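You operate a simulated robot arm through the tools that you are given. There is no shell and no other tool. Be economical: measure what you need, move in short steps, check, and stop when the job is done.

You run a simulated two-armed robot. Do the job below in one go: nothing can be reset, and whatever is moved stays where it is left.

Task
At the wire bench, set the tension to the mounted spool's number and test the feed.
Fine: the test ends good; shut the cover before the bench stop button comes out.
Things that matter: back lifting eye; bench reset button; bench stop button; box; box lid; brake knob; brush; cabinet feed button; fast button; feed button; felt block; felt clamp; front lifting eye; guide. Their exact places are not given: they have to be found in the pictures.

Only the result counts: the job must be done as asked and must still hold three seconds after the hand-in. Knocking over, shifting, dropping, spilling or breaking anything else fails it. A push-on lid holds only when it is set on centred and level and pressed home; a screw cap is set on level and turned clockwise until tight.

Robot
Two 7-joint arms with fingered hands on one trunk, on a base that drives. Base frame: it is fixed to the floor where the robot stands at the start and does not move with it; the origin is under the middle of the robot, x ahead of it, y to its left, z up; the surface under the hand at the start is at about z = 0.92. Units: m, rad, N and s.
The left shoulder is at the start at [0.07, 0.142, 1.164], the right one opposite. With the tool pointing down near the work surface each hand reaches from about 0.44 to 0.8 m from the robot's upright axis, wherever it stands, measured 20 degrees to its own side. Places, roughly: back lifting eye [1.1, -2.1, 1.8]; bench reset button [0.5, -0.2, 0.9]; bench stop button [0.5, 0.3, 0.9]; box [0.5, -2, 1.75]; brake knob [0.8, -1, 1.7]; cabinet feed button [0.5, -2, 1.2]; fast button [0.4, -2, 1.1]; feed button [0.5, -0.1, 0.9]; felt clamp [0.8, -0.9, 1.6]; front lifting eye [0.7, -2.1, 1.8]; guide knob [0.8, 0.4, 0.9]; head door latch [0.7, -0.9, 1.7]; head lamp button [0.7, -1, 1.5]; left cabinet stop button [0.4, -2.1, 1.4]; left hold button [0.4, -2, 1.1]; left main switch [0.4, -2.1, 0.9]. Payload 3.6 kg a hand.
The tool frame of a hand sits at the grasp point between the pads (the TCP): z along the fingers, y along the line on which they close. The tips reach 0.025 m beyond it. The gripper opens to 0.088 m. The gripper's body begins 0.029 m behind the TCP. The gripper is a hand of 5 fingers: y runs from the thumb to the fingers, the wrist lies at [-0.013, -0.097, -0.162] in the tool frame, and closing takes about 1.5 s.
Orientation is that of the tool frame in the base frame, as a unit quaternion [x, y, z, w]. With the fingers straight down and the wrist toward the robot, the tool's x, y and z point along [0, 1, 0], [1, 0, 0] and [0, 0, -1] of the base frame.

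Tools
- The arms move only by the tool play_rows. It takes "left_commands", "right_commands" or both (then of equal length, played together; a hand with none holds still); each is a list of rows, each an object (a shift or turn left out is 0, a gripper value left out holds the last) with "xyz": the shift along the tool's x, y, z in units of 200 mm (1.0 is 200 mm), a list of three; "turn": the turn, a rotation vector about the tool's x, y, z in units of 60 degrees (1.0 is 60 degrees), a list of three; "hand": the closure in counts, from 0 (fully open) to 255 (shut). In form: [{"xyz": [dx, dy, dz], "turn": [wx, wy, wz], "hand": hand}, ...]. A call has 1 to 12 rows; each row is the pose to reach, as a shift and turn from the pose commanded when the call began, along the tool's axes at that moment. A call with a number of a shift or a turn outside -1 to 1 is refused whole. Rows are played at 5 a second. More than 0.05 m and 0.15 rad between two rows, or a gripper value outside its range, and nothing of the call is played. A pose out of reach is approached as far as the arm can. The call stops where the force on the tool passes 40 N (or 10 N more than at its start, if that is more) or the arm is blocked; 0.2 s more then pass. Each finger travels about 0.072 m/s and halts on what it meets, pressing with about 23 N; the grip force reading is that of the motor and also rises with nothing between the fingers. The clock runs only during rows and for 0.2 s after the last one: add rows that repeat a pose to give the fingers time. The reply holds the time, the measured pose of the TCP, the force on the tool along the base axes, the opening and the grip force, in the units named above and with some noise, with the torque about the TCP (base axes, N m) and any sound that the robot's microphone picked up.
- Cameras (640 x 400 px; columns grow to the right, rows downward): "scene" is now at [0.1387, 0.0115, 1.4045]; the picture's right is [0.14, -0.99, 0.00], its down [-0.53, -0.08, -0.84] and it looks along [0.83, 0.12, -0.54] (base axes); focal length 214 px, centre (320, 200). "left" rides on the left gripper at [-0.059, -0.079, -0.105] in its tool frame; the picture's right is [-0.73, -0.32, 0.61], its down [0.62, -0.68, 0.38] and it looks along [0.29, 0.66, 0.70] (tool axes); focal length 234 px, centre (320, 200). "right" rides on the right gripper at [0.059, -0.079, -0.105] in its tool frame; the picture's right is [-0.73, 0.32, -0.61], its down [-0.62, -0.68, 0.38] and it looks along [-0.29, 0.66, 0.70] (tool axes); focal length 234 px, centre (320, 200).
- grab_frame(camera): a new picture of that camera. It takes no simulated time.
- raise_lower(by): slides the trunk up (or, below 0, down) by that many m; the arms and the scene camera ride with it, the base frame stays. It gives what a move gives, with no picture.
- roll_base(legs): drives the robot by 1 to 6 legs, each [ahead, left, turn to the left] in m, m and rad, along the robot's own axes; the way and the turn of a leg run together, so that a leg with both is an arc; at most 1.5 m and 3.142 rad a leg. The arms and the cameras ride along, it lands a little off, and it stops where it bumps. It gives what a move gives.
- hand_shape(shape, hand): the hand has 5 fingers and takes this shape, open, in about a second: jaw (thumb against the fingers, like two jaws); tri (thumb and two fingers); tip (a fingertip pinch); poke (one finger out to press); point (the index stretched); flat (the hand flat); cup (the hand cupped); fist (a fist). The gripper value then closes the fingers along that shape, each until it touches; the sizes above hold for jaw. It gives what a move gives, with no picture.
- pan_tilt(pan, tilt): turns the head with the scene camera to pan (to the left, within 1.501 rad either way) and tilt (down, from -0.506 to 1.204), counted from straight ahead of the robot. It gives what a move gives.
- locate(camera, pixels): for up to 12 pixels [column, row] of the newest picture of that camera ("zoom" is the newest enlarged one), the place [x, y, z] in the base frame of the surface seen there, good to about 0.002 m, but the place of the scene camera against the robot may be out by one fixed shift of up to 0.012 m in any direction. It takes no simulated time.
- enlarge(camera, box): a new picture of the part [left, top, right, bottom] of that camera's present view, enlarged. It takes no simulated time.
- finish_job(): hands the job in; it is judged then, once.

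Go step by step. Measure first, check grasps and placings, and put right what went wrong. The budget is 80 turns and 70 pictures, counting those below and the enlarged ones. Unless the task says otherwise, let go and move clear before handing in, and close with one line.

The tools are called after "Request:" by a JSON object that holds its "api" and its "payload". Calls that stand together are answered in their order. play_rows: Moves the arms, as the interface text tells. Its arguments: {"type":"object","properties":{"left_commands":{"type":"array","items":{"type":"object","properties":{"xyz":{"type":"array","items":{"type":"number"}},"turn":{"type":"array","items":{"type":"number"}},"hand":{"type":"number"}}}},"right_commands":{"type":"array","items":{"type":"object","properties":{"xyz":{"type":"array","items":{"type":"number"}},"turn":{"type":"array","items":{"type":"number"}},"hand":{"type":"number"}}}}},"required":[]} The other tools are called the same way: raise_lower (by) slides the trunk up or down; hand_shape (shape, hand) gives the hand a shape; roll_base (legs) drives the base; pan_tilt (pan, tilt) turns the head that bears the scene camera; grab_frame (camera) takes a picture; locate (camera, pixels) gives the place of the surface under pixels of a picture; enlarge (camera, box) takes an enlarged picture of a part of a camera's view; finish_job () hands the job in.

At the start:

```text
time_s: 0.0
left_tool_pos: [0.4399, 0.3582, 1.31]
left_ee_rot: [0.707, 0.707, 0.0, 0.0]
left_force: [0.0, 0.3, -0.1]
left_ft_torque: [0.0, 0.03, 0.0]
left_gripper_width: 0.0875
left_finger_force: 0.1
left_shape: jaw
right_tool_pos: [0.5429, -0.1654, 1.2507]
right_ee_rot: [0.708, 0.707, 0.0, 0.001]
right_force: [0.1, 0.5, -0.2]
right_ft_torque: [0.01, -0.05, -0.03]
right_gripper_width: 0.0876
right_finger_force: 0.1
right_shape: jaw
trunk travel left (down, up): [-0.7, 0.24]
robot x, y, heading: [-0.0015, -0.0011, -0.005]
head pan, tilt: [0.143, 0.567]
```

scene: 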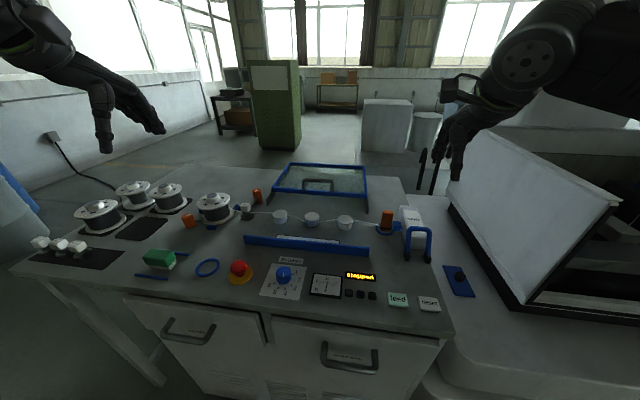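
right: 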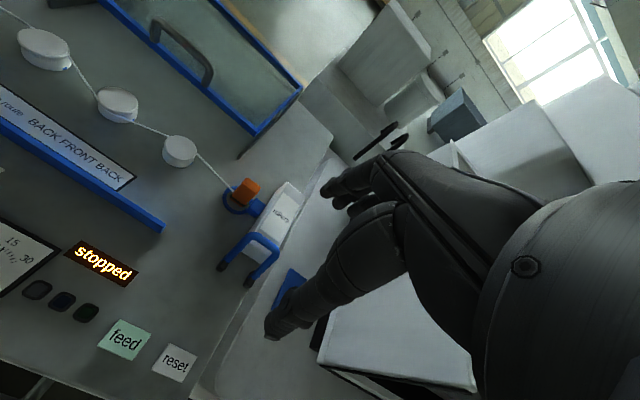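
left: 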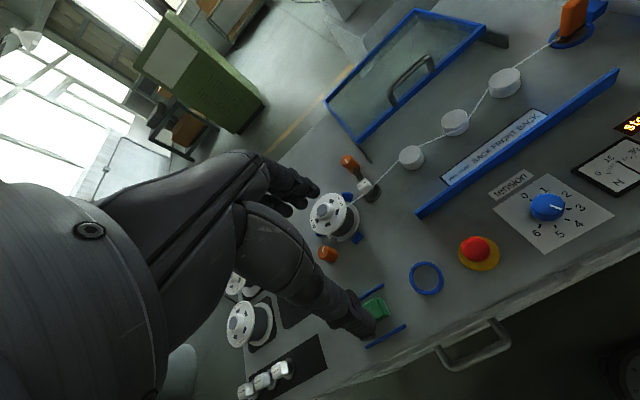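

The pictures show the bench with stop button (240,268), tension dial (284,275), the display, feed (398,299), reset (429,304), the open cover (320,180) and the mounted spool (213,205). I'll look closer.

Request:
{"api": "enlarge", "payload": {"camera": "scene", "box": [220, 230, 460, 320]}}

Request:
{"api": "enlarge", "payload": {"camera": "scene", "box": [20, 160, 260, 290]}}

Request:
{"api": "enlarge", "payload": {"camera": "scene", "box": [220, 150, 480, 270]}}

Request:
{"api": "enlarge", "payload": {"camera": "left", "box": [280, 130, 500, 270]}}

```text
2.67 times, centred on (340, 275) of scene
```

zoom: 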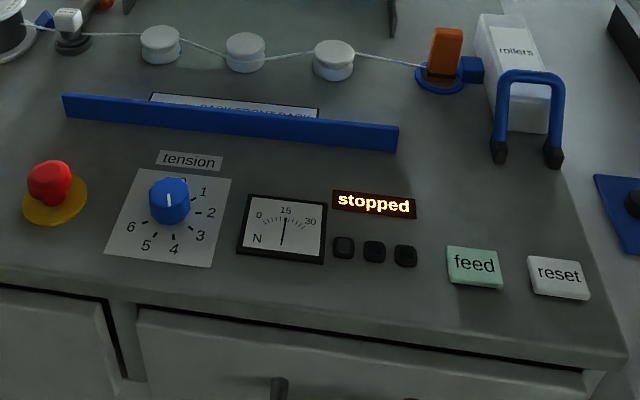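

```text
2.67 times, centred on (140, 225) of scene
```

zoom: 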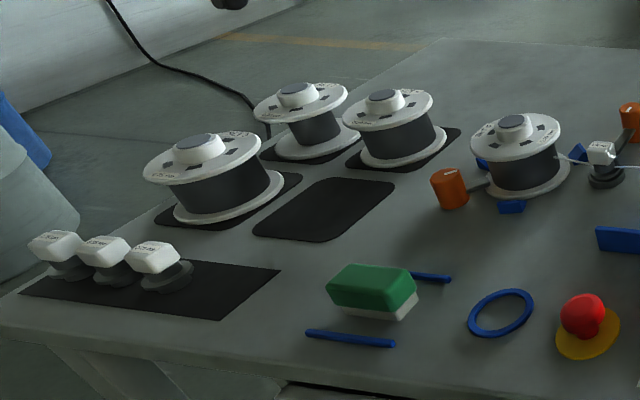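

```text
2.46 times, centred on (350, 210) of scene
```

zoom: 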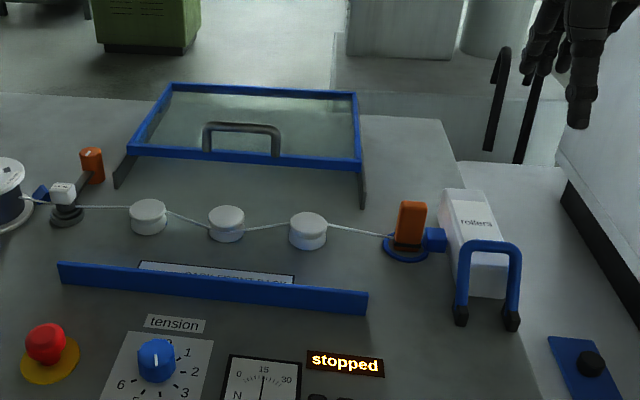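

```text
2.86 times, centred on (390, 200) of left
```

zoom: 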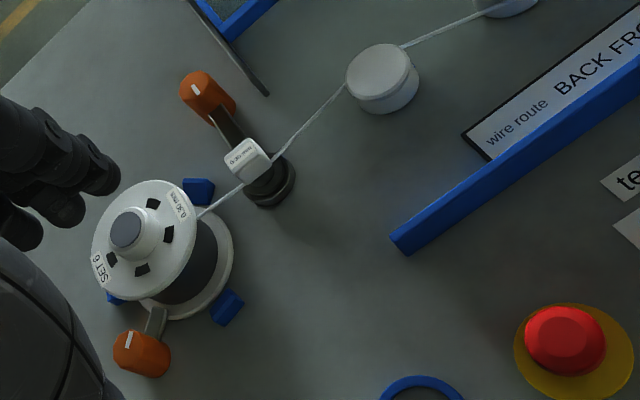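

The mounted spool carries a "SET" number and the guide a size label; I'll read them enlarged, along with the other details.

Request:
{"api": "enlarge", "payload": {"camera": "left", "box": [300, 175, 390, 245]}}

Request:
{"api": "enlarge", "payload": {"camera": "left", "box": [370, 30, 620, 190]}}

Request:
{"api": "enlarge", "payload": {"camera": "right", "box": [0, 10, 330, 220]}}

Request:
{"api": "enlarge", "payload": {"camera": "left", "box": [440, 170, 620, 280]}}

```text
5.71 times, centred on (345, 210) of left
```

zoom: 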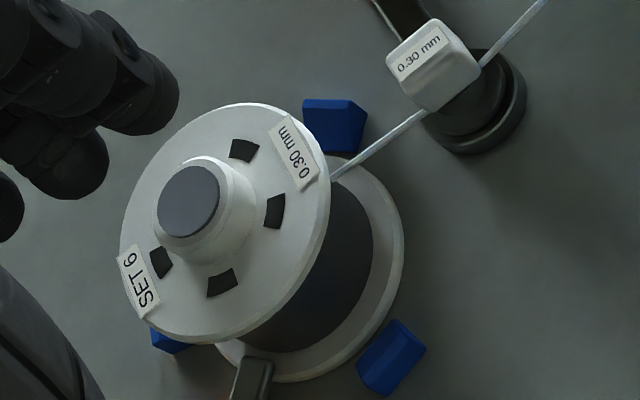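

```text
2.50 times, centred on (495, 110) of left
```

zoom: 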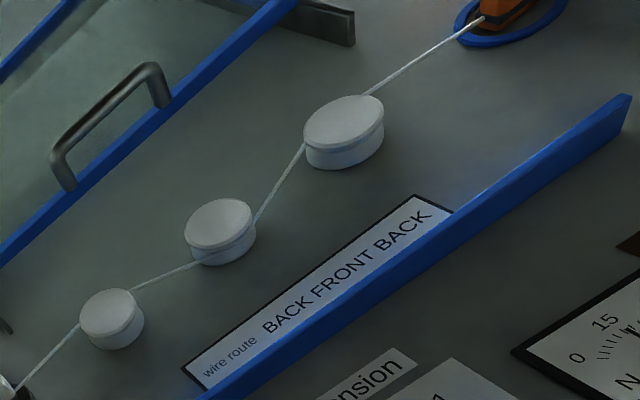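

```text
1.90 times, centred on (165, 115) of right
```

zoom: 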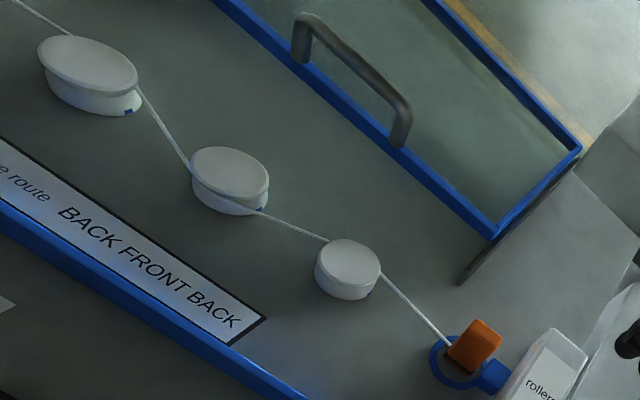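

```text
3.56 times, centred on (530, 225) of left
```

zoom: 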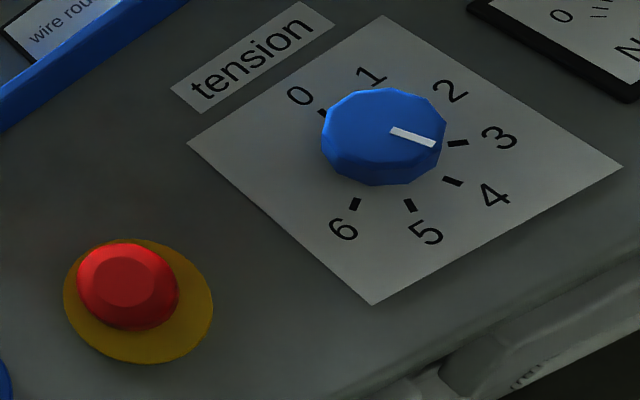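

The spool says SET 6 / 0.30 mm, matching the guide, and the wire appears to run BACK-FRONT-BACK. Next I'll zoom on the knob, the rollers and the orange levers.

Request:
{"api": "enlarge", "payload": {"camera": "scene", "box": [225, 250, 325, 310]}}

Request:
{"api": "enlarge", "payload": {"camera": "scene", "box": [365, 200, 485, 310]}}

Request:
{"api": "enlarge", "payload": {"camera": "scene", "box": [170, 180, 270, 240]}}

Request:
{"api": "locate", "payload": {"camera": "scene", "pixels": [[240, 266], [238, 280], [284, 270], [398, 297], [430, 302], [320, 181], [276, 193], [366, 195], [295, 163], [364, 166], [285, 290], [389, 215]]}}

```text
6.40 times, centred on (275, 280) of scene
```

zoom: 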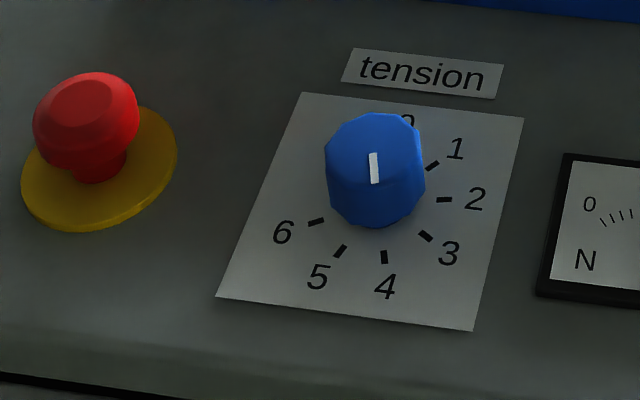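

```text
3.64 times, centred on (425, 255) of scene
```

zoom: 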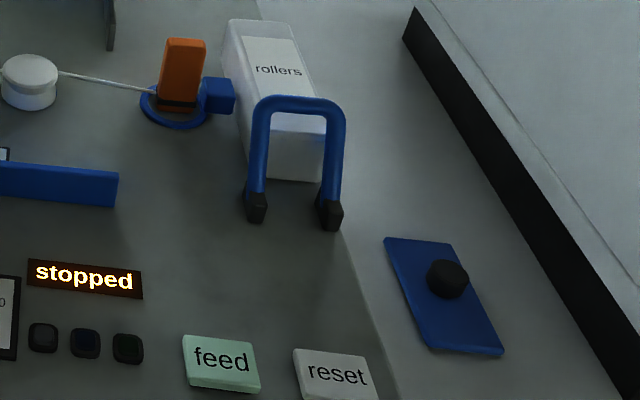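

```text
6.40 times, centred on (220, 210) of scene
```

zoom: 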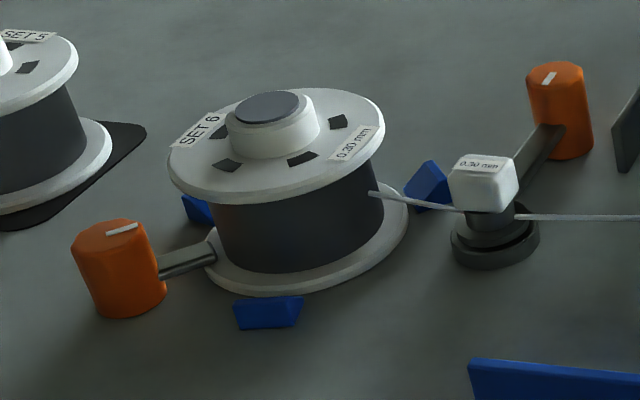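

```text
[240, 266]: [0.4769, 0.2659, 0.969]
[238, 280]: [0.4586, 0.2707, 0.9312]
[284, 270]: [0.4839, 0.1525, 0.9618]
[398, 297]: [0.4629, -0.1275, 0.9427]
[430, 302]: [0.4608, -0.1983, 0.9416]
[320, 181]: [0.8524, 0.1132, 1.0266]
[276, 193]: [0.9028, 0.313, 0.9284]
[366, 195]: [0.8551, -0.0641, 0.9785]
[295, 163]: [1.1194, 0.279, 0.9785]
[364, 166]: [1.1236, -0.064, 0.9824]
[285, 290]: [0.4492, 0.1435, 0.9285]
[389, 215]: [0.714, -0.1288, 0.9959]
```

I'll measure the dial's ticks and pointer precisely in the base frame from the left camera.

Request:
{"api": "enlarge", "payload": {"camera": "left", "box": [500, 170, 600, 250]}}

```text
5.00 times, centred on (550, 210) of left
```

zoom: 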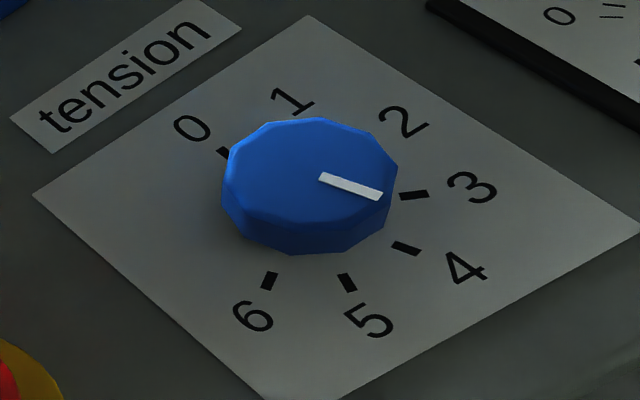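

Request:
{"api": "locate", "payload": {"camera": "zoom", "pixels": [[222, 152], [412, 195], [406, 248], [347, 282], [269, 281], [323, 178], [379, 195], [230, 165], [395, 165], [315, 120], [305, 225], [193, 129]]}}

Request:
{"api": "locate", "payload": {"camera": "left", "pixels": [[475, 247], [476, 243], [490, 262], [340, 195], [336, 200]]}}

```text
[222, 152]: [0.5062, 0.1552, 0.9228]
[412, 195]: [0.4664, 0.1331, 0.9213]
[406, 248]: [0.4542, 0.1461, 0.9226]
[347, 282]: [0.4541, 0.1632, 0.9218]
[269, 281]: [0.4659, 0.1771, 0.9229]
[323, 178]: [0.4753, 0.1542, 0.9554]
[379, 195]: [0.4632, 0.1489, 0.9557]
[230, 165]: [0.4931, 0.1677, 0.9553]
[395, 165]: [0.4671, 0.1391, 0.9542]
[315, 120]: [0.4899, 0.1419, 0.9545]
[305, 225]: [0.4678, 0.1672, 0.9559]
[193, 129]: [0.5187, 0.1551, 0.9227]
```

```text
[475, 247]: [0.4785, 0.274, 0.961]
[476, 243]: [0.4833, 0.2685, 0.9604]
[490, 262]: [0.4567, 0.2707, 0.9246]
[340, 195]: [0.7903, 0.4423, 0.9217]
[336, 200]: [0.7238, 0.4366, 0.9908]
```

The dial sits at 4 (ticks 40° apart), so it needs +80° clockwise to 6. Now I'll look at how the cover is borne and measure it.

Request:
{"api": "enlarge", "payload": {"camera": "scene", "box": [250, 150, 400, 245]}}

Request:
{"api": "enlarge", "payload": {"camera": "left", "box": [310, 0, 570, 165]}}

Request:
{"api": "locate", "payload": {"camera": "left", "pixels": [[388, 102], [433, 60], [408, 72], [369, 160], [363, 137], [326, 98], [419, 12], [478, 37], [505, 43], [420, 214], [617, 73]]}}

Request:
{"api": "locate", "payload": {"camera": "right", "pixels": [[299, 88], [252, 130], [240, 155], [155, 25], [210, 75], [185, 45], [245, 190], [220, 265], [275, 252], [118, 103], [180, 150], [42, 48]]}}

```text
4.21 times, centred on (325, 198) of scene
```

zoom: 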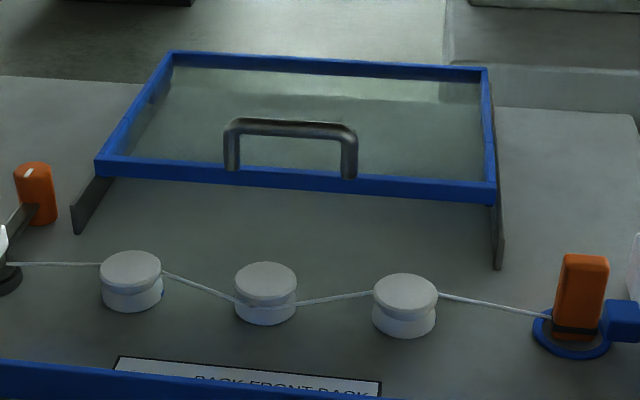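

```text
2.42 times, centred on (440, 82) of left
```

zoom: 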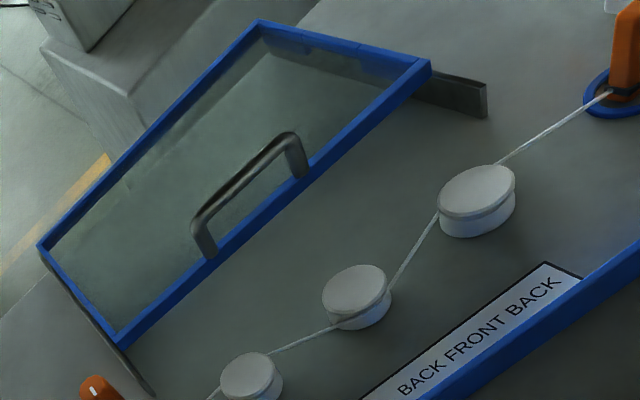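

```text
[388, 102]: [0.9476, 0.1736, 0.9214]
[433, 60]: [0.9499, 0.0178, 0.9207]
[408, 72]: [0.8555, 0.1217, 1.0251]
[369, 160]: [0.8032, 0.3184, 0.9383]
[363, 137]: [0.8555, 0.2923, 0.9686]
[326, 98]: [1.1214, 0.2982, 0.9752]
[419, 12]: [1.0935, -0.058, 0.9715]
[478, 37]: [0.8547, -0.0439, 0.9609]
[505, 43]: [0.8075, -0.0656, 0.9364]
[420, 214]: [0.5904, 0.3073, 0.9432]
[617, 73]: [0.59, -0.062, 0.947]
```

```text
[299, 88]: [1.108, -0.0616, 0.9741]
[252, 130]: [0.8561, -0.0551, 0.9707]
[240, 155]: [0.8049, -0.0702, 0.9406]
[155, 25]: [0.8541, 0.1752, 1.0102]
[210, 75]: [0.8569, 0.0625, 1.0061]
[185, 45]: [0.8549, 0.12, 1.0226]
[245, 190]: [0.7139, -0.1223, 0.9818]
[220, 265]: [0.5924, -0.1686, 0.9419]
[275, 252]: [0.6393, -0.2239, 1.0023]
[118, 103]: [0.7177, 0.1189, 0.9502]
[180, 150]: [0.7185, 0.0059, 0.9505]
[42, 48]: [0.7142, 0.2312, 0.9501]
```

The cover lies on grey side rails (y≈0.31 and −0.065) and must slide ~0.25 m toward the front bar at x=0.59; its handle is at (0.855,0.12,1.02). I'll check the bench front's position for driving nearer.

Request:
{"api": "locate", "payload": {"camera": "scene", "pixels": [[230, 310], [270, 330], [190, 335], [348, 355], [270, 380], [440, 345], [120, 295], [180, 380]]}}

Request:
{"api": "pan_tilt", "payload": {"pan": 0.0, "tilt": 1.2}}

Request:
{"api": "grab_frame", "payload": {"camera": "scene"}}

```text
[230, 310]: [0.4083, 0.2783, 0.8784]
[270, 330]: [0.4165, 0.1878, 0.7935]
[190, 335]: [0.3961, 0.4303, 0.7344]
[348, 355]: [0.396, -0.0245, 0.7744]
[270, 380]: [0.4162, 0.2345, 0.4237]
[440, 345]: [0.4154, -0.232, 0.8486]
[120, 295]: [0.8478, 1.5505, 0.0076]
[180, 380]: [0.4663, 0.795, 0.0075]
```

```text
time_s: 1.0
left_tool_pos: [0.4408, 0.358, 1.3103]
left_ee_rot: [0.707, 0.707, 0.0, -0.001]
left_force: [-0.5, -0.1, 0.0]
left_ft_torque: [-0.01, -0.03, -0.05]
left_gripper_width: 0.0876
left_finger_force: 0.1
left_shape: jaw
right_tool_pos: [0.5425, -0.1658, 1.2507]
right_ee_rot: [0.707, 0.707, 0.0, 0.001]
right_force: [-0.1, -0.5, 0.6]
right_ft_torque: [0.0, 0.01, -0.01]
right_gripper_width: 0.0877
right_finger_force: 0.0
right_shape: jaw
trunk travel left (down, up): [-0.7, 0.24]
robot x, y, heading: [0.0001, -0.0009, -0.002]
head pan, tilt: [0.0, 1.201]
```

```text
52 pictures are left
```

scene: 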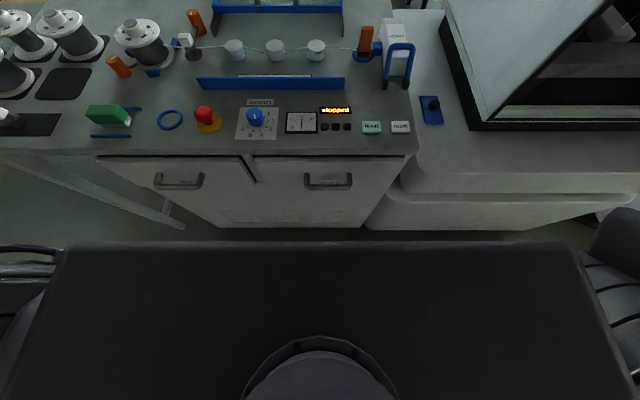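

Reach first: I'll try the left hand toward a hover over the cover handle without driving.

Request:
{"api": "play_rows", "payload": {"left_commands": [{"xyz": [-0.15, 0.15, 0]}, {"xyz": [-0.3, 0.3, 0]}, {"xyz": [-0.45, 0.45, 0]}, {"xyz": [-0.6, 0.6, 0]}, {"xyz": [-0.75, 0.75, 0]}, {"xyz": [-0.9, 0.9, 0]}, {"xyz": [-1, 1, 0]}]}}

Request:
{"api": "play_rows", "payload": {"left_commands": [{"xyz": [-0.05, 0.2, 0.1]}, {"xyz": [-0.1, 0.4, 0.2]}, {"xyz": [-0.15, 0.6, 0.3]}, {"xyz": [-0.195, 0.8, 0.4]}, {"xyz": [-0.195, 1, 0.55]}, {"xyz": [-0.195, 1.0, 0.7]}, {"xyz": [-0.195, 1.0, 0.85]}]}}

```text
time_s: 2.6
left_tool_pos: [0.6009, 0.1881, 1.284]
left_ee_rot: [0.706, 0.708, 0.0, 0.001]
left_force: [0.0, 0.1, 0.2]
left_ft_torque: [0.0, -0.02, -0.01]
left_gripper_width: 0.0876
left_finger_force: 0.1
left_shape: jaw
left hand out of reach, approached as far as the arm can: row 6, 7
right_tool_pos: [0.5412, -0.1658, 1.2527]
right_ee_rot: [0.708, 0.706, 0.001, 0.001]
right_force: [-0.5, 0.0, 0.0]
right_ft_torque: [0.02, 0.0, 0.0]
right_gripper_width: 0.0874
right_finger_force: 0.0
right_shape: jaw
trunk travel left (down, up): [-0.7, 0.24]
robot x, y, heading: [0.0005, -0.0018, 0.001]
head pan, tilt: [0.0, 1.201]
```

```text
time_s: 4.2
left_tool_pos: [0.6831, 0.2117, 1.1121]
left_ee_rot: [0.707, 0.707, 0.0, 0.0]
left_force: [0.9, -0.3, 0.3]
left_ft_torque: [0.0, 0.01, 0.01]
left_gripper_width: 0.0878
left_finger_force: 0.1
left_shape: jaw
left hand out of reach, approached as far as the arm can: row 1, 2, 3, 4, 5, 6, 7
right_tool_pos: [0.5431, -0.1659, 1.2507]
right_ee_rot: [0.707, 0.707, 0.0, 0.0]
right_force: [-0.2, 0.2, -0.1]
right_ft_torque: [-0.03, 0.03, -0.01]
right_gripper_width: 0.0875
right_finger_force: 0.2
right_shape: jaw
trunk travel left (down, up): [-0.7, 0.24]
robot x, y, heading: [0.0004, 0.0002, 0.002]
head pan, tilt: [0.0, 1.201]
```

The hand falls ~0.17 m short. I'll find how far forward the robot's own body extends before driving.

Request:
{"api": "locate", "payload": {"camera": "scene", "pixels": [[320, 250], [320, 300], [90, 250], [560, 250], [320, 238], [320, 225]]}}

```text
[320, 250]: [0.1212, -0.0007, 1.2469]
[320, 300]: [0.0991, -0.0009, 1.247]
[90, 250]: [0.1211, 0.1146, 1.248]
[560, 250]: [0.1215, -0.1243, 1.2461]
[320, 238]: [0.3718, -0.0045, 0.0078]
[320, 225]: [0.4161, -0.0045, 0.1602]
```

Body front is at about x≤0.37 at floor level (floor seen there), so a small drive of 0.1 m looks feasible; I'll check the machine on the right for arm clearance first.

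Request:
{"api": "locate", "payload": {"camera": "scene", "pixels": [[450, 5], [490, 100], [600, 10], [540, 60], [630, 110], [400, 60], [432, 105], [600, 190]]}}

Request:
{"api": "grab_frame", "payload": {"camera": "right"}}

```text
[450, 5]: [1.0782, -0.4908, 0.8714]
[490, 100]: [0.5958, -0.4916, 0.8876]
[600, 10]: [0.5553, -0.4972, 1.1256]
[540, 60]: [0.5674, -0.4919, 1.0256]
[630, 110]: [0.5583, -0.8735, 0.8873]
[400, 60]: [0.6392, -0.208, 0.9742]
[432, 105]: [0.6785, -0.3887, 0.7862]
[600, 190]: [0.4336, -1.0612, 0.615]
```

```text
51 pictures are left
```

right: 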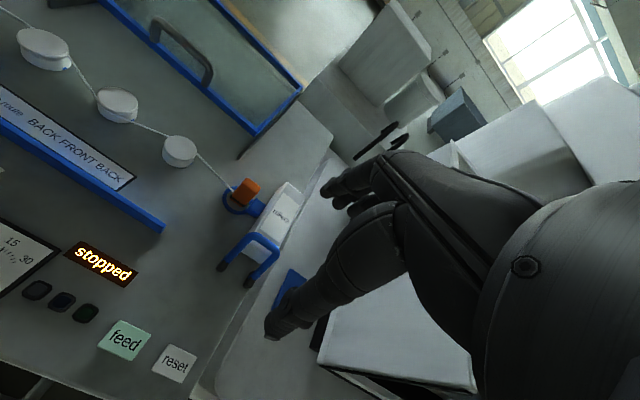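

The right-hand machine's wall is at y≈−0.49, x>0.555, clear of the right hand. I'll drive 0.1 m ahead.

Request:
{"api": "roll_base", "payload": {"legs": [[0.1, 0, 0]]}}

Request:
{"api": "grab_frame", "payload": {"camera": "left"}}

```text
time_s: 5.4
left_tool_pos: [0.7795, 0.212, 1.1142]
left_ee_rot: [0.707, 0.707, -0.001, 0.002]
left_force: [0.6, 0.6, -0.3]
left_ft_torque: [-0.01, 0.02, 0.06]
left_gripper_width: 0.0876
left_finger_force: 0.1
left_shape: jaw
right_tool_pos: [0.6405, -0.1648, 1.252]
right_ee_rot: [0.708, 0.706, 0.0, 0.0]
right_force: [0.1, 0.8, -0.4]
right_ft_torque: [0.02, 0.01, 0.0]
right_gripper_width: 0.0875
right_finger_force: 0.0
right_shape: jaw
trunk travel left (down, up): [-0.7, 0.24]
robot x, y, heading: [0.0972, 0.0009, -0.003]
head pan, tilt: [0.0, 1.201]
```

```text
50 pictures are left
```

left: 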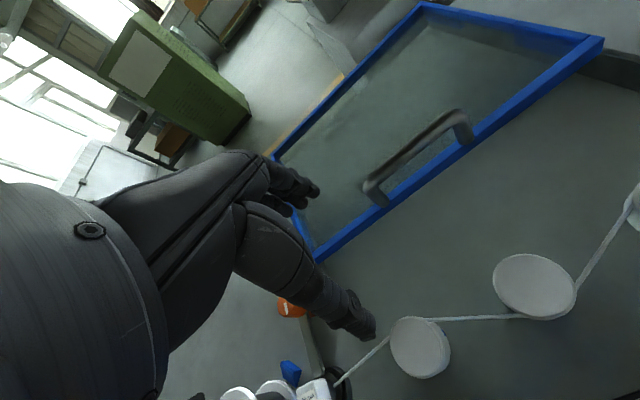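

I can see the handle at (415,155). I'll locate it again from here.

Request:
{"api": "locate", "payload": {"camera": "left", "pixels": [[375, 180], [415, 150], [460, 118], [380, 198], [467, 142], [320, 258], [590, 45], [303, 240], [450, 175]]}}

Request:
{"api": "play_rows", "payload": {"left_commands": [{"xyz": [-0.15, 0.1, -0.05]}, {"xyz": [-0.3, 0.2, -0.05]}, {"xyz": [-0.45, 0.3, -0.0]}, {"xyz": [-0.45, 0.38, 0.1]}, {"xyz": [-0.45, 0.38, 0.2]}]}}

```text
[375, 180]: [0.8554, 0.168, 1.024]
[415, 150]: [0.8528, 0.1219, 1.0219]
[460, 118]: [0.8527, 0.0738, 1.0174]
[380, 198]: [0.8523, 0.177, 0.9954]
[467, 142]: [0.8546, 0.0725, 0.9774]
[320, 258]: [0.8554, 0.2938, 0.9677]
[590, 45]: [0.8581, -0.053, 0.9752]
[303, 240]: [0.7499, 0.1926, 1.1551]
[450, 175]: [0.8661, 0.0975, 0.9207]
```

```text
time_s: 6.6
left_tool_pos: [0.7649, 0.1842, 1.0851]
left_ee_rot: [0.707, 0.707, 0.0, 0.002]
left_force: [-0.2, 0.1, 1.1]
left_ft_torque: [0.02, 0.0, -0.01]
left_gripper_width: 0.0879
left_finger_force: 0.0
left_shape: jaw
left hand out of reach, approached as far as the arm can: row 1, 2, 3, 4, 5
right_tool_pos: [0.6423, -0.165, 1.2517]
right_ee_rot: [0.707, 0.707, 0.001, 0.0]
right_force: [-0.5, 0.2, 0.1]
right_ft_torque: [0.03, -0.01, -0.01]
right_gripper_width: 0.0877
right_finger_force: 0.1
right_shape: jaw
trunk travel left (down, up): [-0.7, 0.24]
robot x, y, heading: [0.0967, -0.0013, -0.002]
head pan, tilt: [0.0, 1.201]
```

Still 0.09 m short with the fingers straight down; tilting the fingers forward ~40° should let the arm reach further.

Request:
{"api": "play_rows", "payload": {"left_commands": [{"xyz": [0, 0, -0.05], "turn": [-0.14, 0, 0]}, {"xyz": [0, 0, -0.05], "turn": [-0.28, 0, 0]}, {"xyz": [-0.1, 0, -0.05], "turn": [-0.42, 0, 0]}, {"xyz": [-0.2, 0.05, -0.05], "turn": [-0.56, 0, 0]}, {"xyz": [-0.3, 0.1, -0.05], "turn": [-0.7, 0, 0]}]}}

Request:
{"api": "grab_frame", "payload": {"camera": "left"}}

```text
time_s: 7.8
left_tool_pos: [0.7742, 0.1331, 1.0992]
left_ee_rot: [0.66, 0.66, 0.254, 0.256]
left_force: [-0.2, 0.7, 0.3]
left_ft_torque: [0.0, 0.0, 0.02]
left_gripper_width: 0.0881
left_finger_force: 0.1
left_shape: jaw
left hand out of reach, approached as far as the arm can: row 5
right_tool_pos: [0.6417, -0.1647, 1.2523]
right_ee_rot: [0.707, 0.707, 0.0, 0.0]
right_force: [0.7, -0.5, 0.1]
right_ft_torque: [0.0, -0.01, 0.0]
right_gripper_width: 0.0875
right_finger_force: 0.0
right_shape: jaw
trunk travel left (down, up): [-0.7, 0.24]
robot x, y, heading: [0.0958, -0.0021, -0.001]
head pan, tilt: [0.0, 1.201]
```

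```text
49 pictures are left
```

left: 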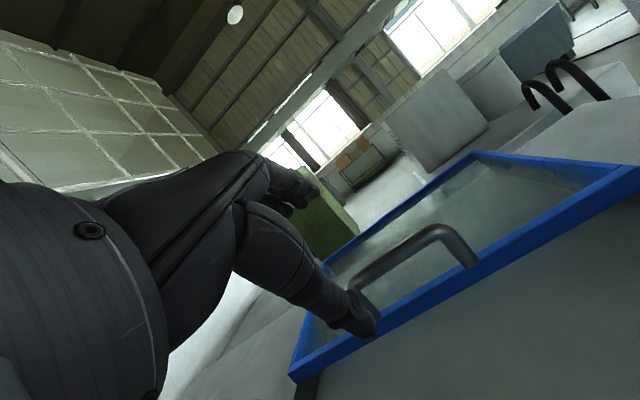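

Only slightly limited now. I'll try pushing forward from this tilt while staying above the handle.

Request:
{"api": "play_rows", "payload": {"left_commands": [{"xyz": [0, 0.11, 0.1]}, {"xyz": [0, 0.22, 0.2]}, {"xyz": [0, 0.33, 0.3]}]}}

Request:
{"api": "raise_lower", "payload": {"by": 0.08}}

Request:
{"api": "play_rows", "payload": {"left_commands": [{"xyz": [0, 0.0, 0.15]}, {"xyz": [0, 0.0, 0.3]}, {"xyz": [0, 0.1, 0.3]}]}}

```text
time_s: 8.6
left_tool_pos: [0.818, 0.1668, 1.119]
left_ee_rot: [0.66, 0.659, 0.253, 0.255]
left_force: [-0.7, -0.5, 0.2]
left_ft_torque: [0.0, -0.01, 0.01]
left_gripper_width: 0.0879
left_finger_force: 0.0
left_shape: jaw
left hand out of reach, approached as far as the arm can: row 1, 2, 3
right_tool_pos: [0.6403, -0.1661, 1.2511]
right_ee_rot: [0.708, 0.706, 0.0, 0.0]
right_force: [0.3, -0.2, -0.2]
right_ft_torque: [0.03, -0.01, 0.03]
right_gripper_width: 0.0879
right_finger_force: 0.0
right_shape: jaw
trunk travel left (down, up): [-0.7, 0.24]
robot x, y, heading: [0.0948, -0.0025, -0.005]
head pan, tilt: [0.0, 1.201]
```

```text
time_s: 9.7
left_tool_pos: [0.8175, 0.1671, 1.1978]
left_ee_rot: [0.66, 0.659, 0.254, 0.255]
left_force: [0.2, -1.1, 0.2]
left_ft_torque: [0.02, -0.03, 0.02]
left_gripper_width: 0.0879
left_finger_force: 0.0
left_shape: jaw
right_tool_pos: [0.6414, -0.1665, 1.3323]
right_ee_rot: [0.708, 0.706, 0.0, 0.0]
right_force: [0.3, 0.1, 0.2]
right_ft_torque: [-0.01, -0.03, 0.0]
right_gripper_width: 0.0878
right_finger_force: 0.1
right_shape: jaw
trunk travel left (down, up): [-0.78, 0.16]
robot x, y, heading: [0.0988, -0.0022, -0.002]
head pan, tilt: [0.0, 1.201]
```

```text
time_s: 10.5
left_tool_pos: [0.8312, 0.1908, 1.1828]
left_ee_rot: [0.66, 0.66, 0.253, 0.254]
left_force: [0.7, -0.1, -0.5]
left_ft_torque: [-0.01, 0.02, 0.0]
left_gripper_width: 0.088
left_finger_force: 0.0
left_shape: jaw
left hand out of reach, approached as far as the arm can: row 1, 2, 3
right_tool_pos: [0.6411, -0.165, 1.3327]
right_ee_rot: [0.707, 0.707, 0.0, 0.0]
right_force: [-0.4, -0.1, -0.2]
right_ft_torque: [0.02, -0.02, 0.01]
right_gripper_width: 0.0877
right_finger_force: 0.1
right_shape: jaw
trunk travel left (down, up): [-0.78, 0.16]
robot x, y, heading: [0.0971, -0.0022, -0.001]
head pan, tilt: [0.0, 1.201]
```

The hand drifts to its own side at the limit, so reach is better there. I'll tuck the right hand back, shift the robot right by 0.14 m, and lower the trunk back.

Request:
{"api": "play_rows", "payload": {"right_commands": [{"xyz": [0, -0.2, 0]}, {"xyz": [0, -0.4, 0]}, {"xyz": [0, -0.6, 0]}]}}

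Request:
{"api": "roll_base", "payload": {"legs": [[0, -0.14, 0]]}}

Request:
{"api": "raise_lower", "payload": {"by": -0.06}}

Request:
{"api": "grab_frame", "payload": {"camera": "left"}}

```text
time_s: 11.3
left_tool_pos: [0.8286, 0.1913, 1.1824]
left_ee_rot: [0.66, 0.66, 0.254, 0.254]
left_force: [-0.1, 0.5, 0.8]
left_ft_torque: [-0.02, 0.0, -0.02]
left_gripper_width: 0.088
left_finger_force: 0.0
left_shape: jaw
right_tool_pos: [0.5171, -0.1662, 1.331]
right_ee_rot: [0.707, 0.707, 0.001, 0.001]
right_force: [0.1, 0.6, -0.2]
right_ft_torque: [-0.01, 0.0, 0.04]
right_gripper_width: 0.0877
right_finger_force: 0.0
right_shape: jaw
trunk travel left (down, up): [-0.78, 0.16]
robot x, y, heading: [0.0993, 0.0023, -0.005]
head pan, tilt: [0.0, 1.201]
```

```text
time_s: 12.7
left_tool_pos: [0.8302, 0.0549, 1.182]
left_ee_rot: [0.66, 0.66, 0.253, 0.255]
left_force: [0.1, -0.6, 0.4]
left_ft_torque: [0.0, -0.01, 0.01]
left_gripper_width: 0.0879
left_finger_force: 0.2
left_shape: jaw
right_tool_pos: [0.5206, -0.3043, 1.332]
right_ee_rot: [0.707, 0.707, 0.0, 0.001]
right_force: [0.0, 0.4, -0.4]
right_ft_torque: [-0.02, 0.01, -0.02]
right_gripper_width: 0.0878
right_finger_force: 0.1
right_shape: jaw
trunk travel left (down, up): [-0.78, 0.16]
robot x, y, heading: [0.0972, -0.1374, 0.002]
head pan, tilt: [0.0, 1.201]
```

```text
time_s: 13.7
left_tool_pos: [0.8314, 0.0537, 1.1223]
left_ee_rot: [0.66, 0.66, 0.254, 0.254]
left_force: [-0.2, -0.3, -0.1]
left_ft_torque: [0.01, 0.0, -0.02]
left_gripper_width: 0.0879
left_finger_force: 0.1
left_shape: jaw
right_tool_pos: [0.5208, -0.305, 1.271]
right_ee_rot: [0.707, 0.707, -0.001, 0.0]
right_force: [-0.1, 1.6, 0.6]
right_ft_torque: [0.0, -0.02, -0.02]
right_gripper_width: 0.0875
right_finger_force: 0.1
right_shape: jaw
trunk travel left (down, up): [-0.72, 0.22]
robot x, y, heading: [0.0999, -0.14, 0.001]
head pan, tilt: [0.0, 1.201]
```

```text
48 pictures are left
```

left: 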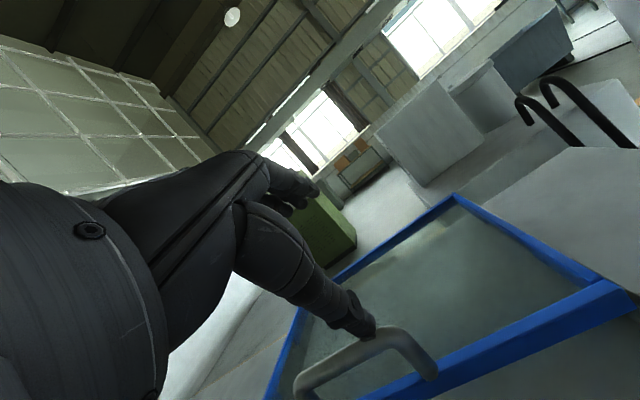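

Handle is ahead-left of the hand. I'll align in y and below along the tool's y axis, then check.

Request:
{"api": "play_rows", "payload": {"left_commands": [{"xyz": [0.15, -0.09, 0]}, {"xyz": [0.33, -0.18, 0]}, {"xyz": [0.33, -0.27, 0]}, {"xyz": [0.33, -0.27, 0.15]}]}}

Request:
{"api": "grab_frame", "payload": {"camera": "left"}}

```text
time_s: 14.7
left_tool_pos: [0.8125, 0.118, 1.0602]
left_ee_rot: [0.66, 0.661, 0.253, 0.252]
left_force: [0.1, -0.7, 0.4]
left_ft_torque: [-0.03, 0.0, 0.03]
left_gripper_width: 0.0877
left_finger_force: 0.0
left_shape: jaw
right_tool_pos: [0.522, -0.3045, 1.2706]
right_ee_rot: [0.707, 0.707, 0.0, -0.002]
right_force: [-0.3, -0.3, 0.5]
right_ft_torque: [0.0, 0.03, 0.0]
right_gripper_width: 0.0877
right_finger_force: 0.0
right_shape: jaw
trunk travel left (down, up): [-0.72, 0.22]
robot x, y, heading: [0.0963, -0.1374, -0.0]
head pan, tilt: [0.0, 1.201]
```

```text
47 pictures are left
```

left: 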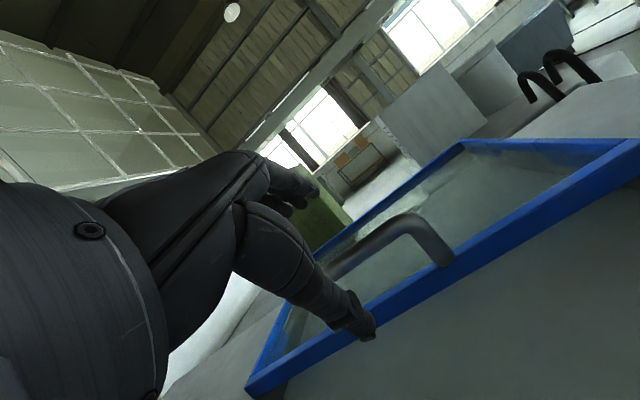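

Aligned: the handle lies between fingers and thumb. I advance 0.055 m along the fingers and close.

Request:
{"api": "play_rows", "payload": {"left_commands": [{"xyz": [0, 0, 0.09]}, {"xyz": [0, 0, 0.18]}, {"xyz": [0, 0, 0.27]}, {"xyz": [0, 0, 0.27], "hand": 255}, {"xyz": [0, 0, 0.27], "hand": 255}, {"xyz": [0, 0, 0.27]}, {"xyz": [0, 0, 0.27]}, {"xyz": [0, 0, 0.27]}, {"xyz": [0, 0, 0.27]}]}}

Request:
{"api": "grab_frame", "payload": {"camera": "left"}}

```text
time_s: 16.6
left_tool_pos: [0.8216, 0.13, 1.0399]
left_ee_rot: [0.66, 0.661, 0.253, 0.254]
left_force: [-0.3, 0.7, -0.1]
left_ft_torque: [-0.02, -0.02, 0.01]
left_gripper_width: 0.0
left_finger_force: 22.9
left_shape: jaw
left hand out of reach, approached as far as the arm can: row 2, 3, 4, 5, 6, 7, 8, 9
right_tool_pos: [0.5208, -0.3041, 1.2714]
right_ee_rot: [0.707, 0.707, 0.0, 0.0]
right_force: [0.8, 0.6, 0.1]
right_ft_torque: [-0.01, -0.01, 0.03]
right_gripper_width: 0.0877
right_finger_force: 0.1
right_shape: jaw
trunk travel left (down, up): [-0.72, 0.22]
robot x, y, heading: [0.0962, -0.1371, -0.0]
head pan, tilt: [0.0, 1.201]
```

```text
46 pictures are left
```

left: 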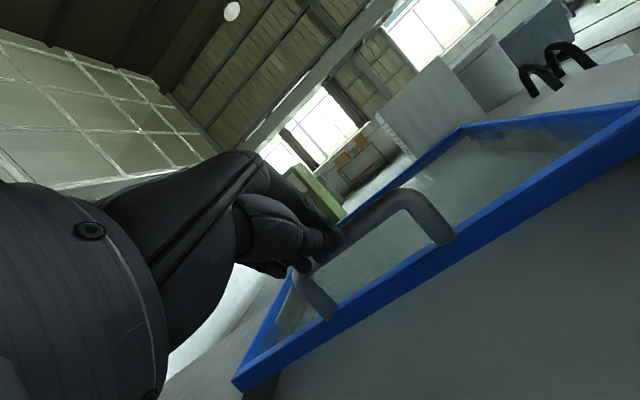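

Out of reach by ~0.04 m; closed on nothing. I open, back off and drive 0.06 m ahead.

Request:
{"api": "play_rows", "payload": {"left_commands": [{"xyz": [0, 0, -0.1], "hand": 0}, {"xyz": [-0.05, 0, -0.25], "hand": 0}, {"xyz": [-0.05, 0, -0.45]}, {"xyz": [-0.05, 0, -0.45]}, {"xyz": [-0.05, 0, -0.45]}, {"xyz": [-0.05, 0, -0.45]}]}}

Request:
{"api": "roll_base", "payload": {"legs": [[0.06, 0, 0]]}}

Request:
{"api": "grab_frame", "payload": {"camera": "left"}}

```text
time_s: 18.1
left_tool_pos: [0.7614, 0.1182, 1.1064]
left_ee_rot: [0.66, 0.66, 0.253, 0.254]
left_force: [-0.2, -0.3, 0.1]
left_ft_torque: [-0.02, 0.03, 0.02]
left_gripper_width: 0.0878
left_finger_force: 0.2
left_shape: jaw
right_tool_pos: [0.519, -0.305, 1.271]
right_ee_rot: [0.707, 0.707, -0.001, 0.0]
right_force: [-0.7, -0.1, -0.5]
right_ft_torque: [-0.02, 0.0, 0.01]
right_gripper_width: 0.0878
right_finger_force: 0.1
right_shape: jaw
trunk travel left (down, up): [-0.72, 0.22]
robot x, y, heading: [0.0995, -0.1373, -0.002]
head pan, tilt: [0.0, 1.201]
```

```text
time_s: 19.1
left_tool_pos: [0.8178, 0.1184, 1.1021]
left_ee_rot: [0.661, 0.66, 0.252, 0.253]
left_force: [0.3, -1.1, -0.3]
left_ft_torque: [-0.03, 0.01, -0.01]
left_gripper_width: 0.0876
left_finger_force: 0.0
left_shape: jaw
right_tool_pos: [0.5762, -0.3045, 1.2681]
right_ee_rot: [0.708, 0.706, -0.002, -0.002]
right_force: [0.9, 0.4, 0.2]
right_ft_torque: [0.04, 0.04, 0.01]
right_gripper_width: 0.0878
right_finger_force: 0.2
right_shape: jaw
trunk travel left (down, up): [-0.72, 0.22]
robot x, y, heading: [0.1496, -0.1388, -0.006]
head pan, tilt: [0.0, 1.201]
stopped in leg 1: the robot was blocked; the commanded pose is now the measured one
```

```text
45 pictures are left
```

left: 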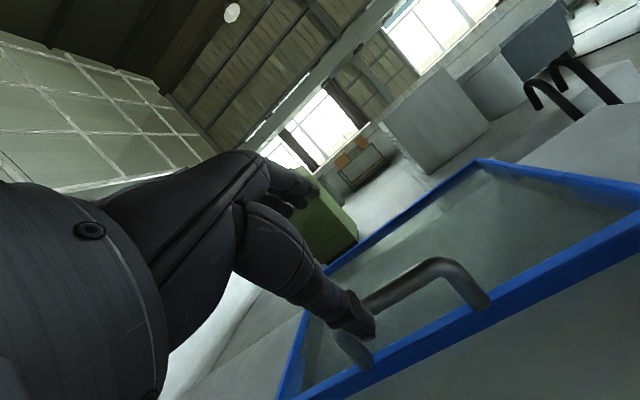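

The base touched at x=0.15, that's the limit. Now I align (y −0.031) and go in along the fingers, 0.084 m, closing at the end.

Request:
{"api": "play_rows", "payload": {"left_commands": [{"xyz": [0, -0.155, 0]}, {"xyz": [0, -0.155, 0.14]}, {"xyz": [0, -0.155, 0.28]}, {"xyz": [0, -0.155, 0.42]}, {"xyz": [0, -0.155, 0.42]}]}}

Request:
{"api": "grab_frame", "payload": {"camera": "left"}}

```text
time_s: 20.3
left_tool_pos: [0.8466, 0.1173, 1.0233]
left_ee_rot: [0.66, 0.66, 0.254, 0.254]
left_force: [-0.4, 0.1, 0.2]
left_ft_torque: [0.02, -0.01, -0.02]
left_gripper_width: 0.088
left_finger_force: 0.0
left_shape: jaw
right_tool_pos: [0.5704, -0.3047, 1.2706]
right_ee_rot: [0.707, 0.707, 0.001, 0.0]
right_force: [0.0, -0.6, -0.1]
right_ft_torque: [0.0, 0.01, 0.01]
right_gripper_width: 0.0876
right_finger_force: 0.0
right_shape: jaw
trunk travel left (down, up): [-0.72, 0.22]
robot x, y, heading: [0.1468, -0.141, -0.001]
head pan, tilt: [0.0, 1.201]
```

```text
44 pictures are left
```

left: 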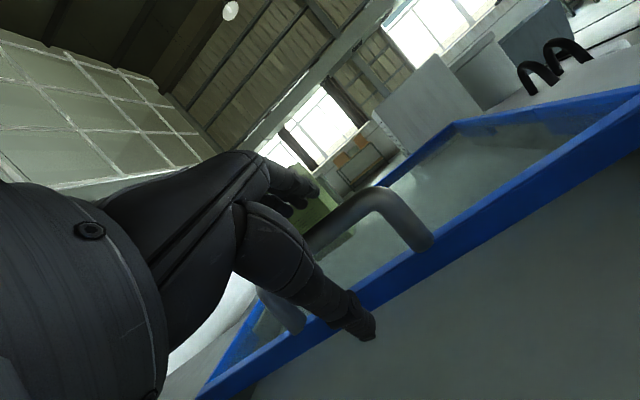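

Position is right, the bar lies between fingers and thumb. Close.

Request:
{"api": "play_rows", "payload": {"left_commands": [{"xyz": [0, 0, 0.03], "hand": 255}, {"xyz": [0, 0, 0.03], "hand": 255}, {"xyz": [0, 0, 0.03]}, {"xyz": [0, 0, 0.03]}, {"xyz": [0, 0, 0.03]}, {"xyz": [0, 0, 0.03]}, {"xyz": [0, 0, 0.03]}]}}

Request:
{"api": "grab_frame", "payload": {"camera": "left"}}

```text
time_s: 21.9
left_tool_pos: [0.8503, 0.1175, 1.0175]
left_ee_rot: [0.661, 0.66, 0.252, 0.253]
left_force: [1.3, -2.2, -9.5]
left_ft_torque: [0.08, 0.04, -0.08]
left_gripper_width: 0.0054
left_finger_force: 23.4
left_shape: jaw
right_tool_pos: [0.5712, -0.3042, 1.2705]
right_ee_rot: [0.707, 0.707, 0.0, -0.001]
right_force: [-0.5, 0.3, -0.3]
right_ft_torque: [-0.02, 0.01, 0.0]
right_gripper_width: 0.0876
right_finger_force: 0.1
right_shape: jaw
trunk travel left (down, up): [-0.72, 0.22]
robot x, y, heading: [0.1492, -0.1343, 0.001]
head pan, tilt: [0.0, 1.201]
```

```text
43 pictures are left
```

left: 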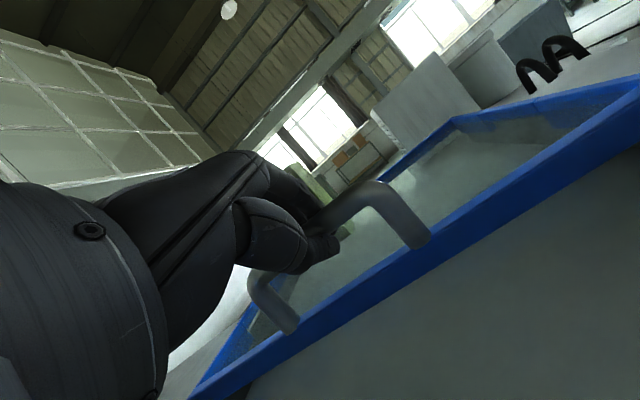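

Gripped the handle (5 mm reading with grip force). I pull toward the robot, first 0.08 m.

Request:
{"api": "play_rows", "payload": {"left_commands": [{"xyz": [0, -0.074, -0.067]}, {"xyz": [0, -0.149, -0.134]}, {"xyz": [0, -0.223, -0.2]}, {"xyz": [0, -0.297, -0.268]}]}}

Request:
{"api": "grab_frame", "payload": {"camera": "left"}}

```text
time_s: 22.9
left_tool_pos: [0.7713, 0.1179, 1.0164]
left_ee_rot: [0.66, 0.661, 0.253, 0.253]
left_force: [-0.1, -2.0, -11.5]
left_ft_torque: [0.09, 0.09, -0.13]
left_gripper_width: 0.0052
left_finger_force: 22.7
left_shape: jaw
right_tool_pos: [0.572, -0.3045, 1.2706]
right_ee_rot: [0.707, 0.708, -0.002, 0.0]
right_force: [0.1, 0.9, 0.0]
right_ft_torque: [0.01, 0.03, -0.01]
right_gripper_width: 0.0878
right_finger_force: 0.0
right_shape: jaw
trunk travel left (down, up): [-0.72, 0.22]
robot x, y, heading: [0.1465, -0.1368, 0.005]
head pan, tilt: [0.0, 1.201]
```

```text
42 pictures are left
```

left: 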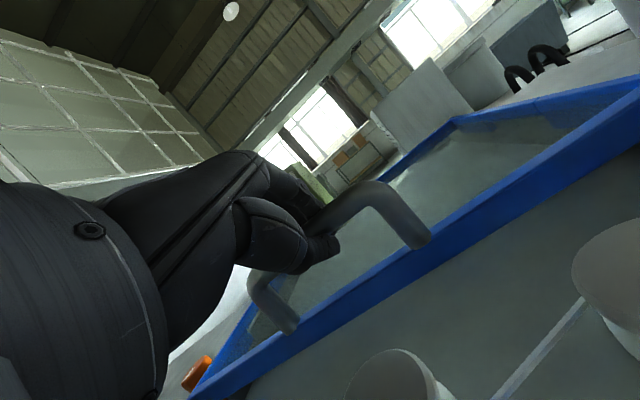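

The cover slid with the hand, moving freely. I continue to the stop.

Request:
{"api": "play_rows", "payload": {"left_commands": [{"xyz": [0, -0.093, -0.084]}, {"xyz": [0, -0.186, -0.167]}, {"xyz": [0, -0.279, -0.251]}, {"xyz": [0, -0.372, -0.335]}, {"xyz": [0, -0.465, -0.418]}, {"xyz": [0, -0.52, -0.468]}, {"xyz": [0, -0.56, -0.502]}]}}

Request:
{"api": "grab_frame", "payload": {"camera": "left"}}

Request:
{"api": "pan_tilt", "payload": {"pan": 0.3, "tilt": 0.85}}

Request:
{"api": "grab_frame", "payload": {"camera": "scene"}}

```text
time_s: 24.5
left_tool_pos: [0.62, 0.1181, 1.0173]
left_ee_rot: [0.66, 0.66, 0.253, 0.255]
left_force: [1.6, -2.5, -14.9]
left_ft_torque: [0.01, 0.16, -0.16]
left_gripper_width: 0.0044
left_finger_force: 22.6
left_shape: jaw
right_tool_pos: [0.5722, -0.3043, 1.2704]
right_ee_rot: [0.707, 0.707, 0.0, 0.0]
right_force: [0.2, 0.5, 0.2]
right_ft_torque: [-0.01, -0.01, 0.03]
right_gripper_width: 0.0878
right_finger_force: 0.1
right_shape: jaw
trunk travel left (down, up): [-0.72, 0.22]
robot x, y, heading: [0.1503, -0.1412, 0.003]
head pan, tilt: [0.0, 1.201]
```

```text
41 pictures are left
```

left: 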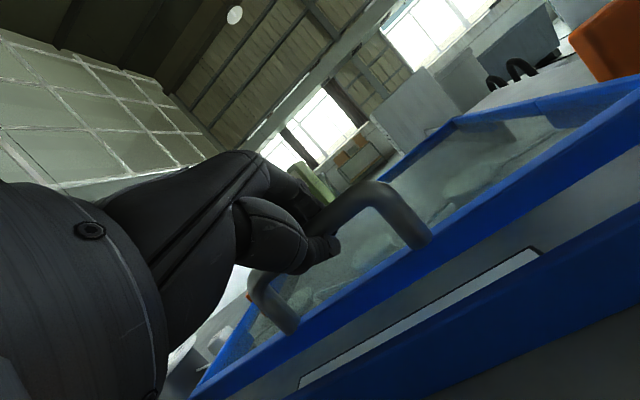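

```text
time_s: 25.3
left_tool_pos: [0.6206, 0.1168, 1.0168]
left_ee_rot: [0.66, 0.66, 0.253, 0.254]
left_force: [-1.1, -2.3, -15.6]
left_ft_torque: [0.05, 0.14, -0.14]
left_gripper_width: 0.0048
left_finger_force: 23.1
left_shape: jaw
right_tool_pos: [0.5722, -0.3049, 1.2701]
right_ee_rot: [0.707, 0.707, -0.001, -0.001]
right_force: [0.4, -1.3, 0.2]
right_ft_torque: [-0.01, 0.0, 0.03]
right_gripper_width: 0.0876
right_finger_force: 0.0
right_shape: jaw
trunk travel left (down, up): [-0.72, 0.22]
robot x, y, heading: [0.1473, -0.138, 0.001]
head pan, tilt: [0.3, 0.85]
```

```text
40 pictures are left
```

scene: 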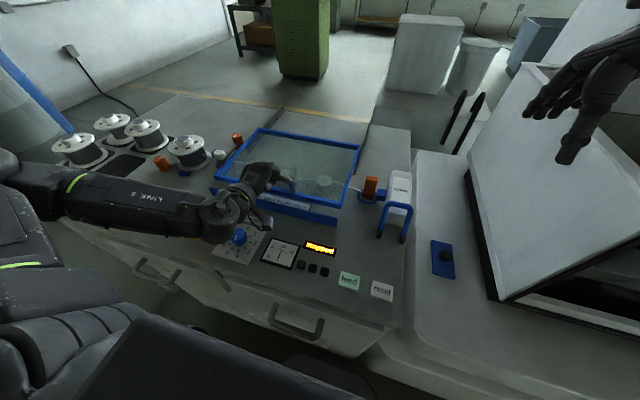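

The cover's nearly shut with a gap to the front bar still. I keep pulling until it stops.

Request:
{"api": "play_rows", "payload": {"left_commands": [{"xyz": [0, -0.02, -0.018]}, {"xyz": [0, -0.039, -0.035]}, {"xyz": [0, -0.058, -0.052]}, {"xyz": [0, -0.078, -0.07]}, {"xyz": [0, -0.098, -0.088]}, {"xyz": [0, -0.118, -0.106]}, {"xyz": [0, -0.14, -0.126]}]}}

Request:
{"api": "enlarge", "payload": {"camera": "scene", "box": [200, 110, 420, 300]}}

```text
time_s: 26.9
left_tool_pos: [0.6004, 0.1195, 1.0111]
left_ee_rot: [0.659, 0.66, 0.256, 0.255]
left_force: [1.9, -6.9, 5.0]
left_ft_torque: [0.1, -0.05, -0.18]
left_gripper_width: 0.0059
left_finger_force: 22.9
left_shape: jaw
left hand out of reach, approached as far as the arm can: row 4, 5, 6, 7
right_tool_pos: [0.5685, -0.3076, 1.2721]
right_ee_rot: [0.707, 0.707, 0.001, 0.0]
right_force: [0.5, -1.0, 1.3]
right_ft_torque: [0.02, -0.02, 0.0]
right_gripper_width: 0.0879
right_finger_force: 0.1
right_shape: jaw
trunk travel left (down, up): [-0.72, 0.22]
robot x, y, heading: [0.1478, -0.1408, -0.005]
head pan, tilt: [0.3, 0.85]
```

```text
2.11 times, centred on (310, 205) of scene
```

zoom: 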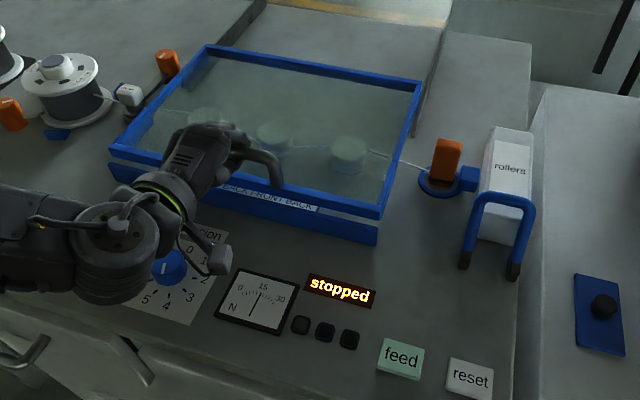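

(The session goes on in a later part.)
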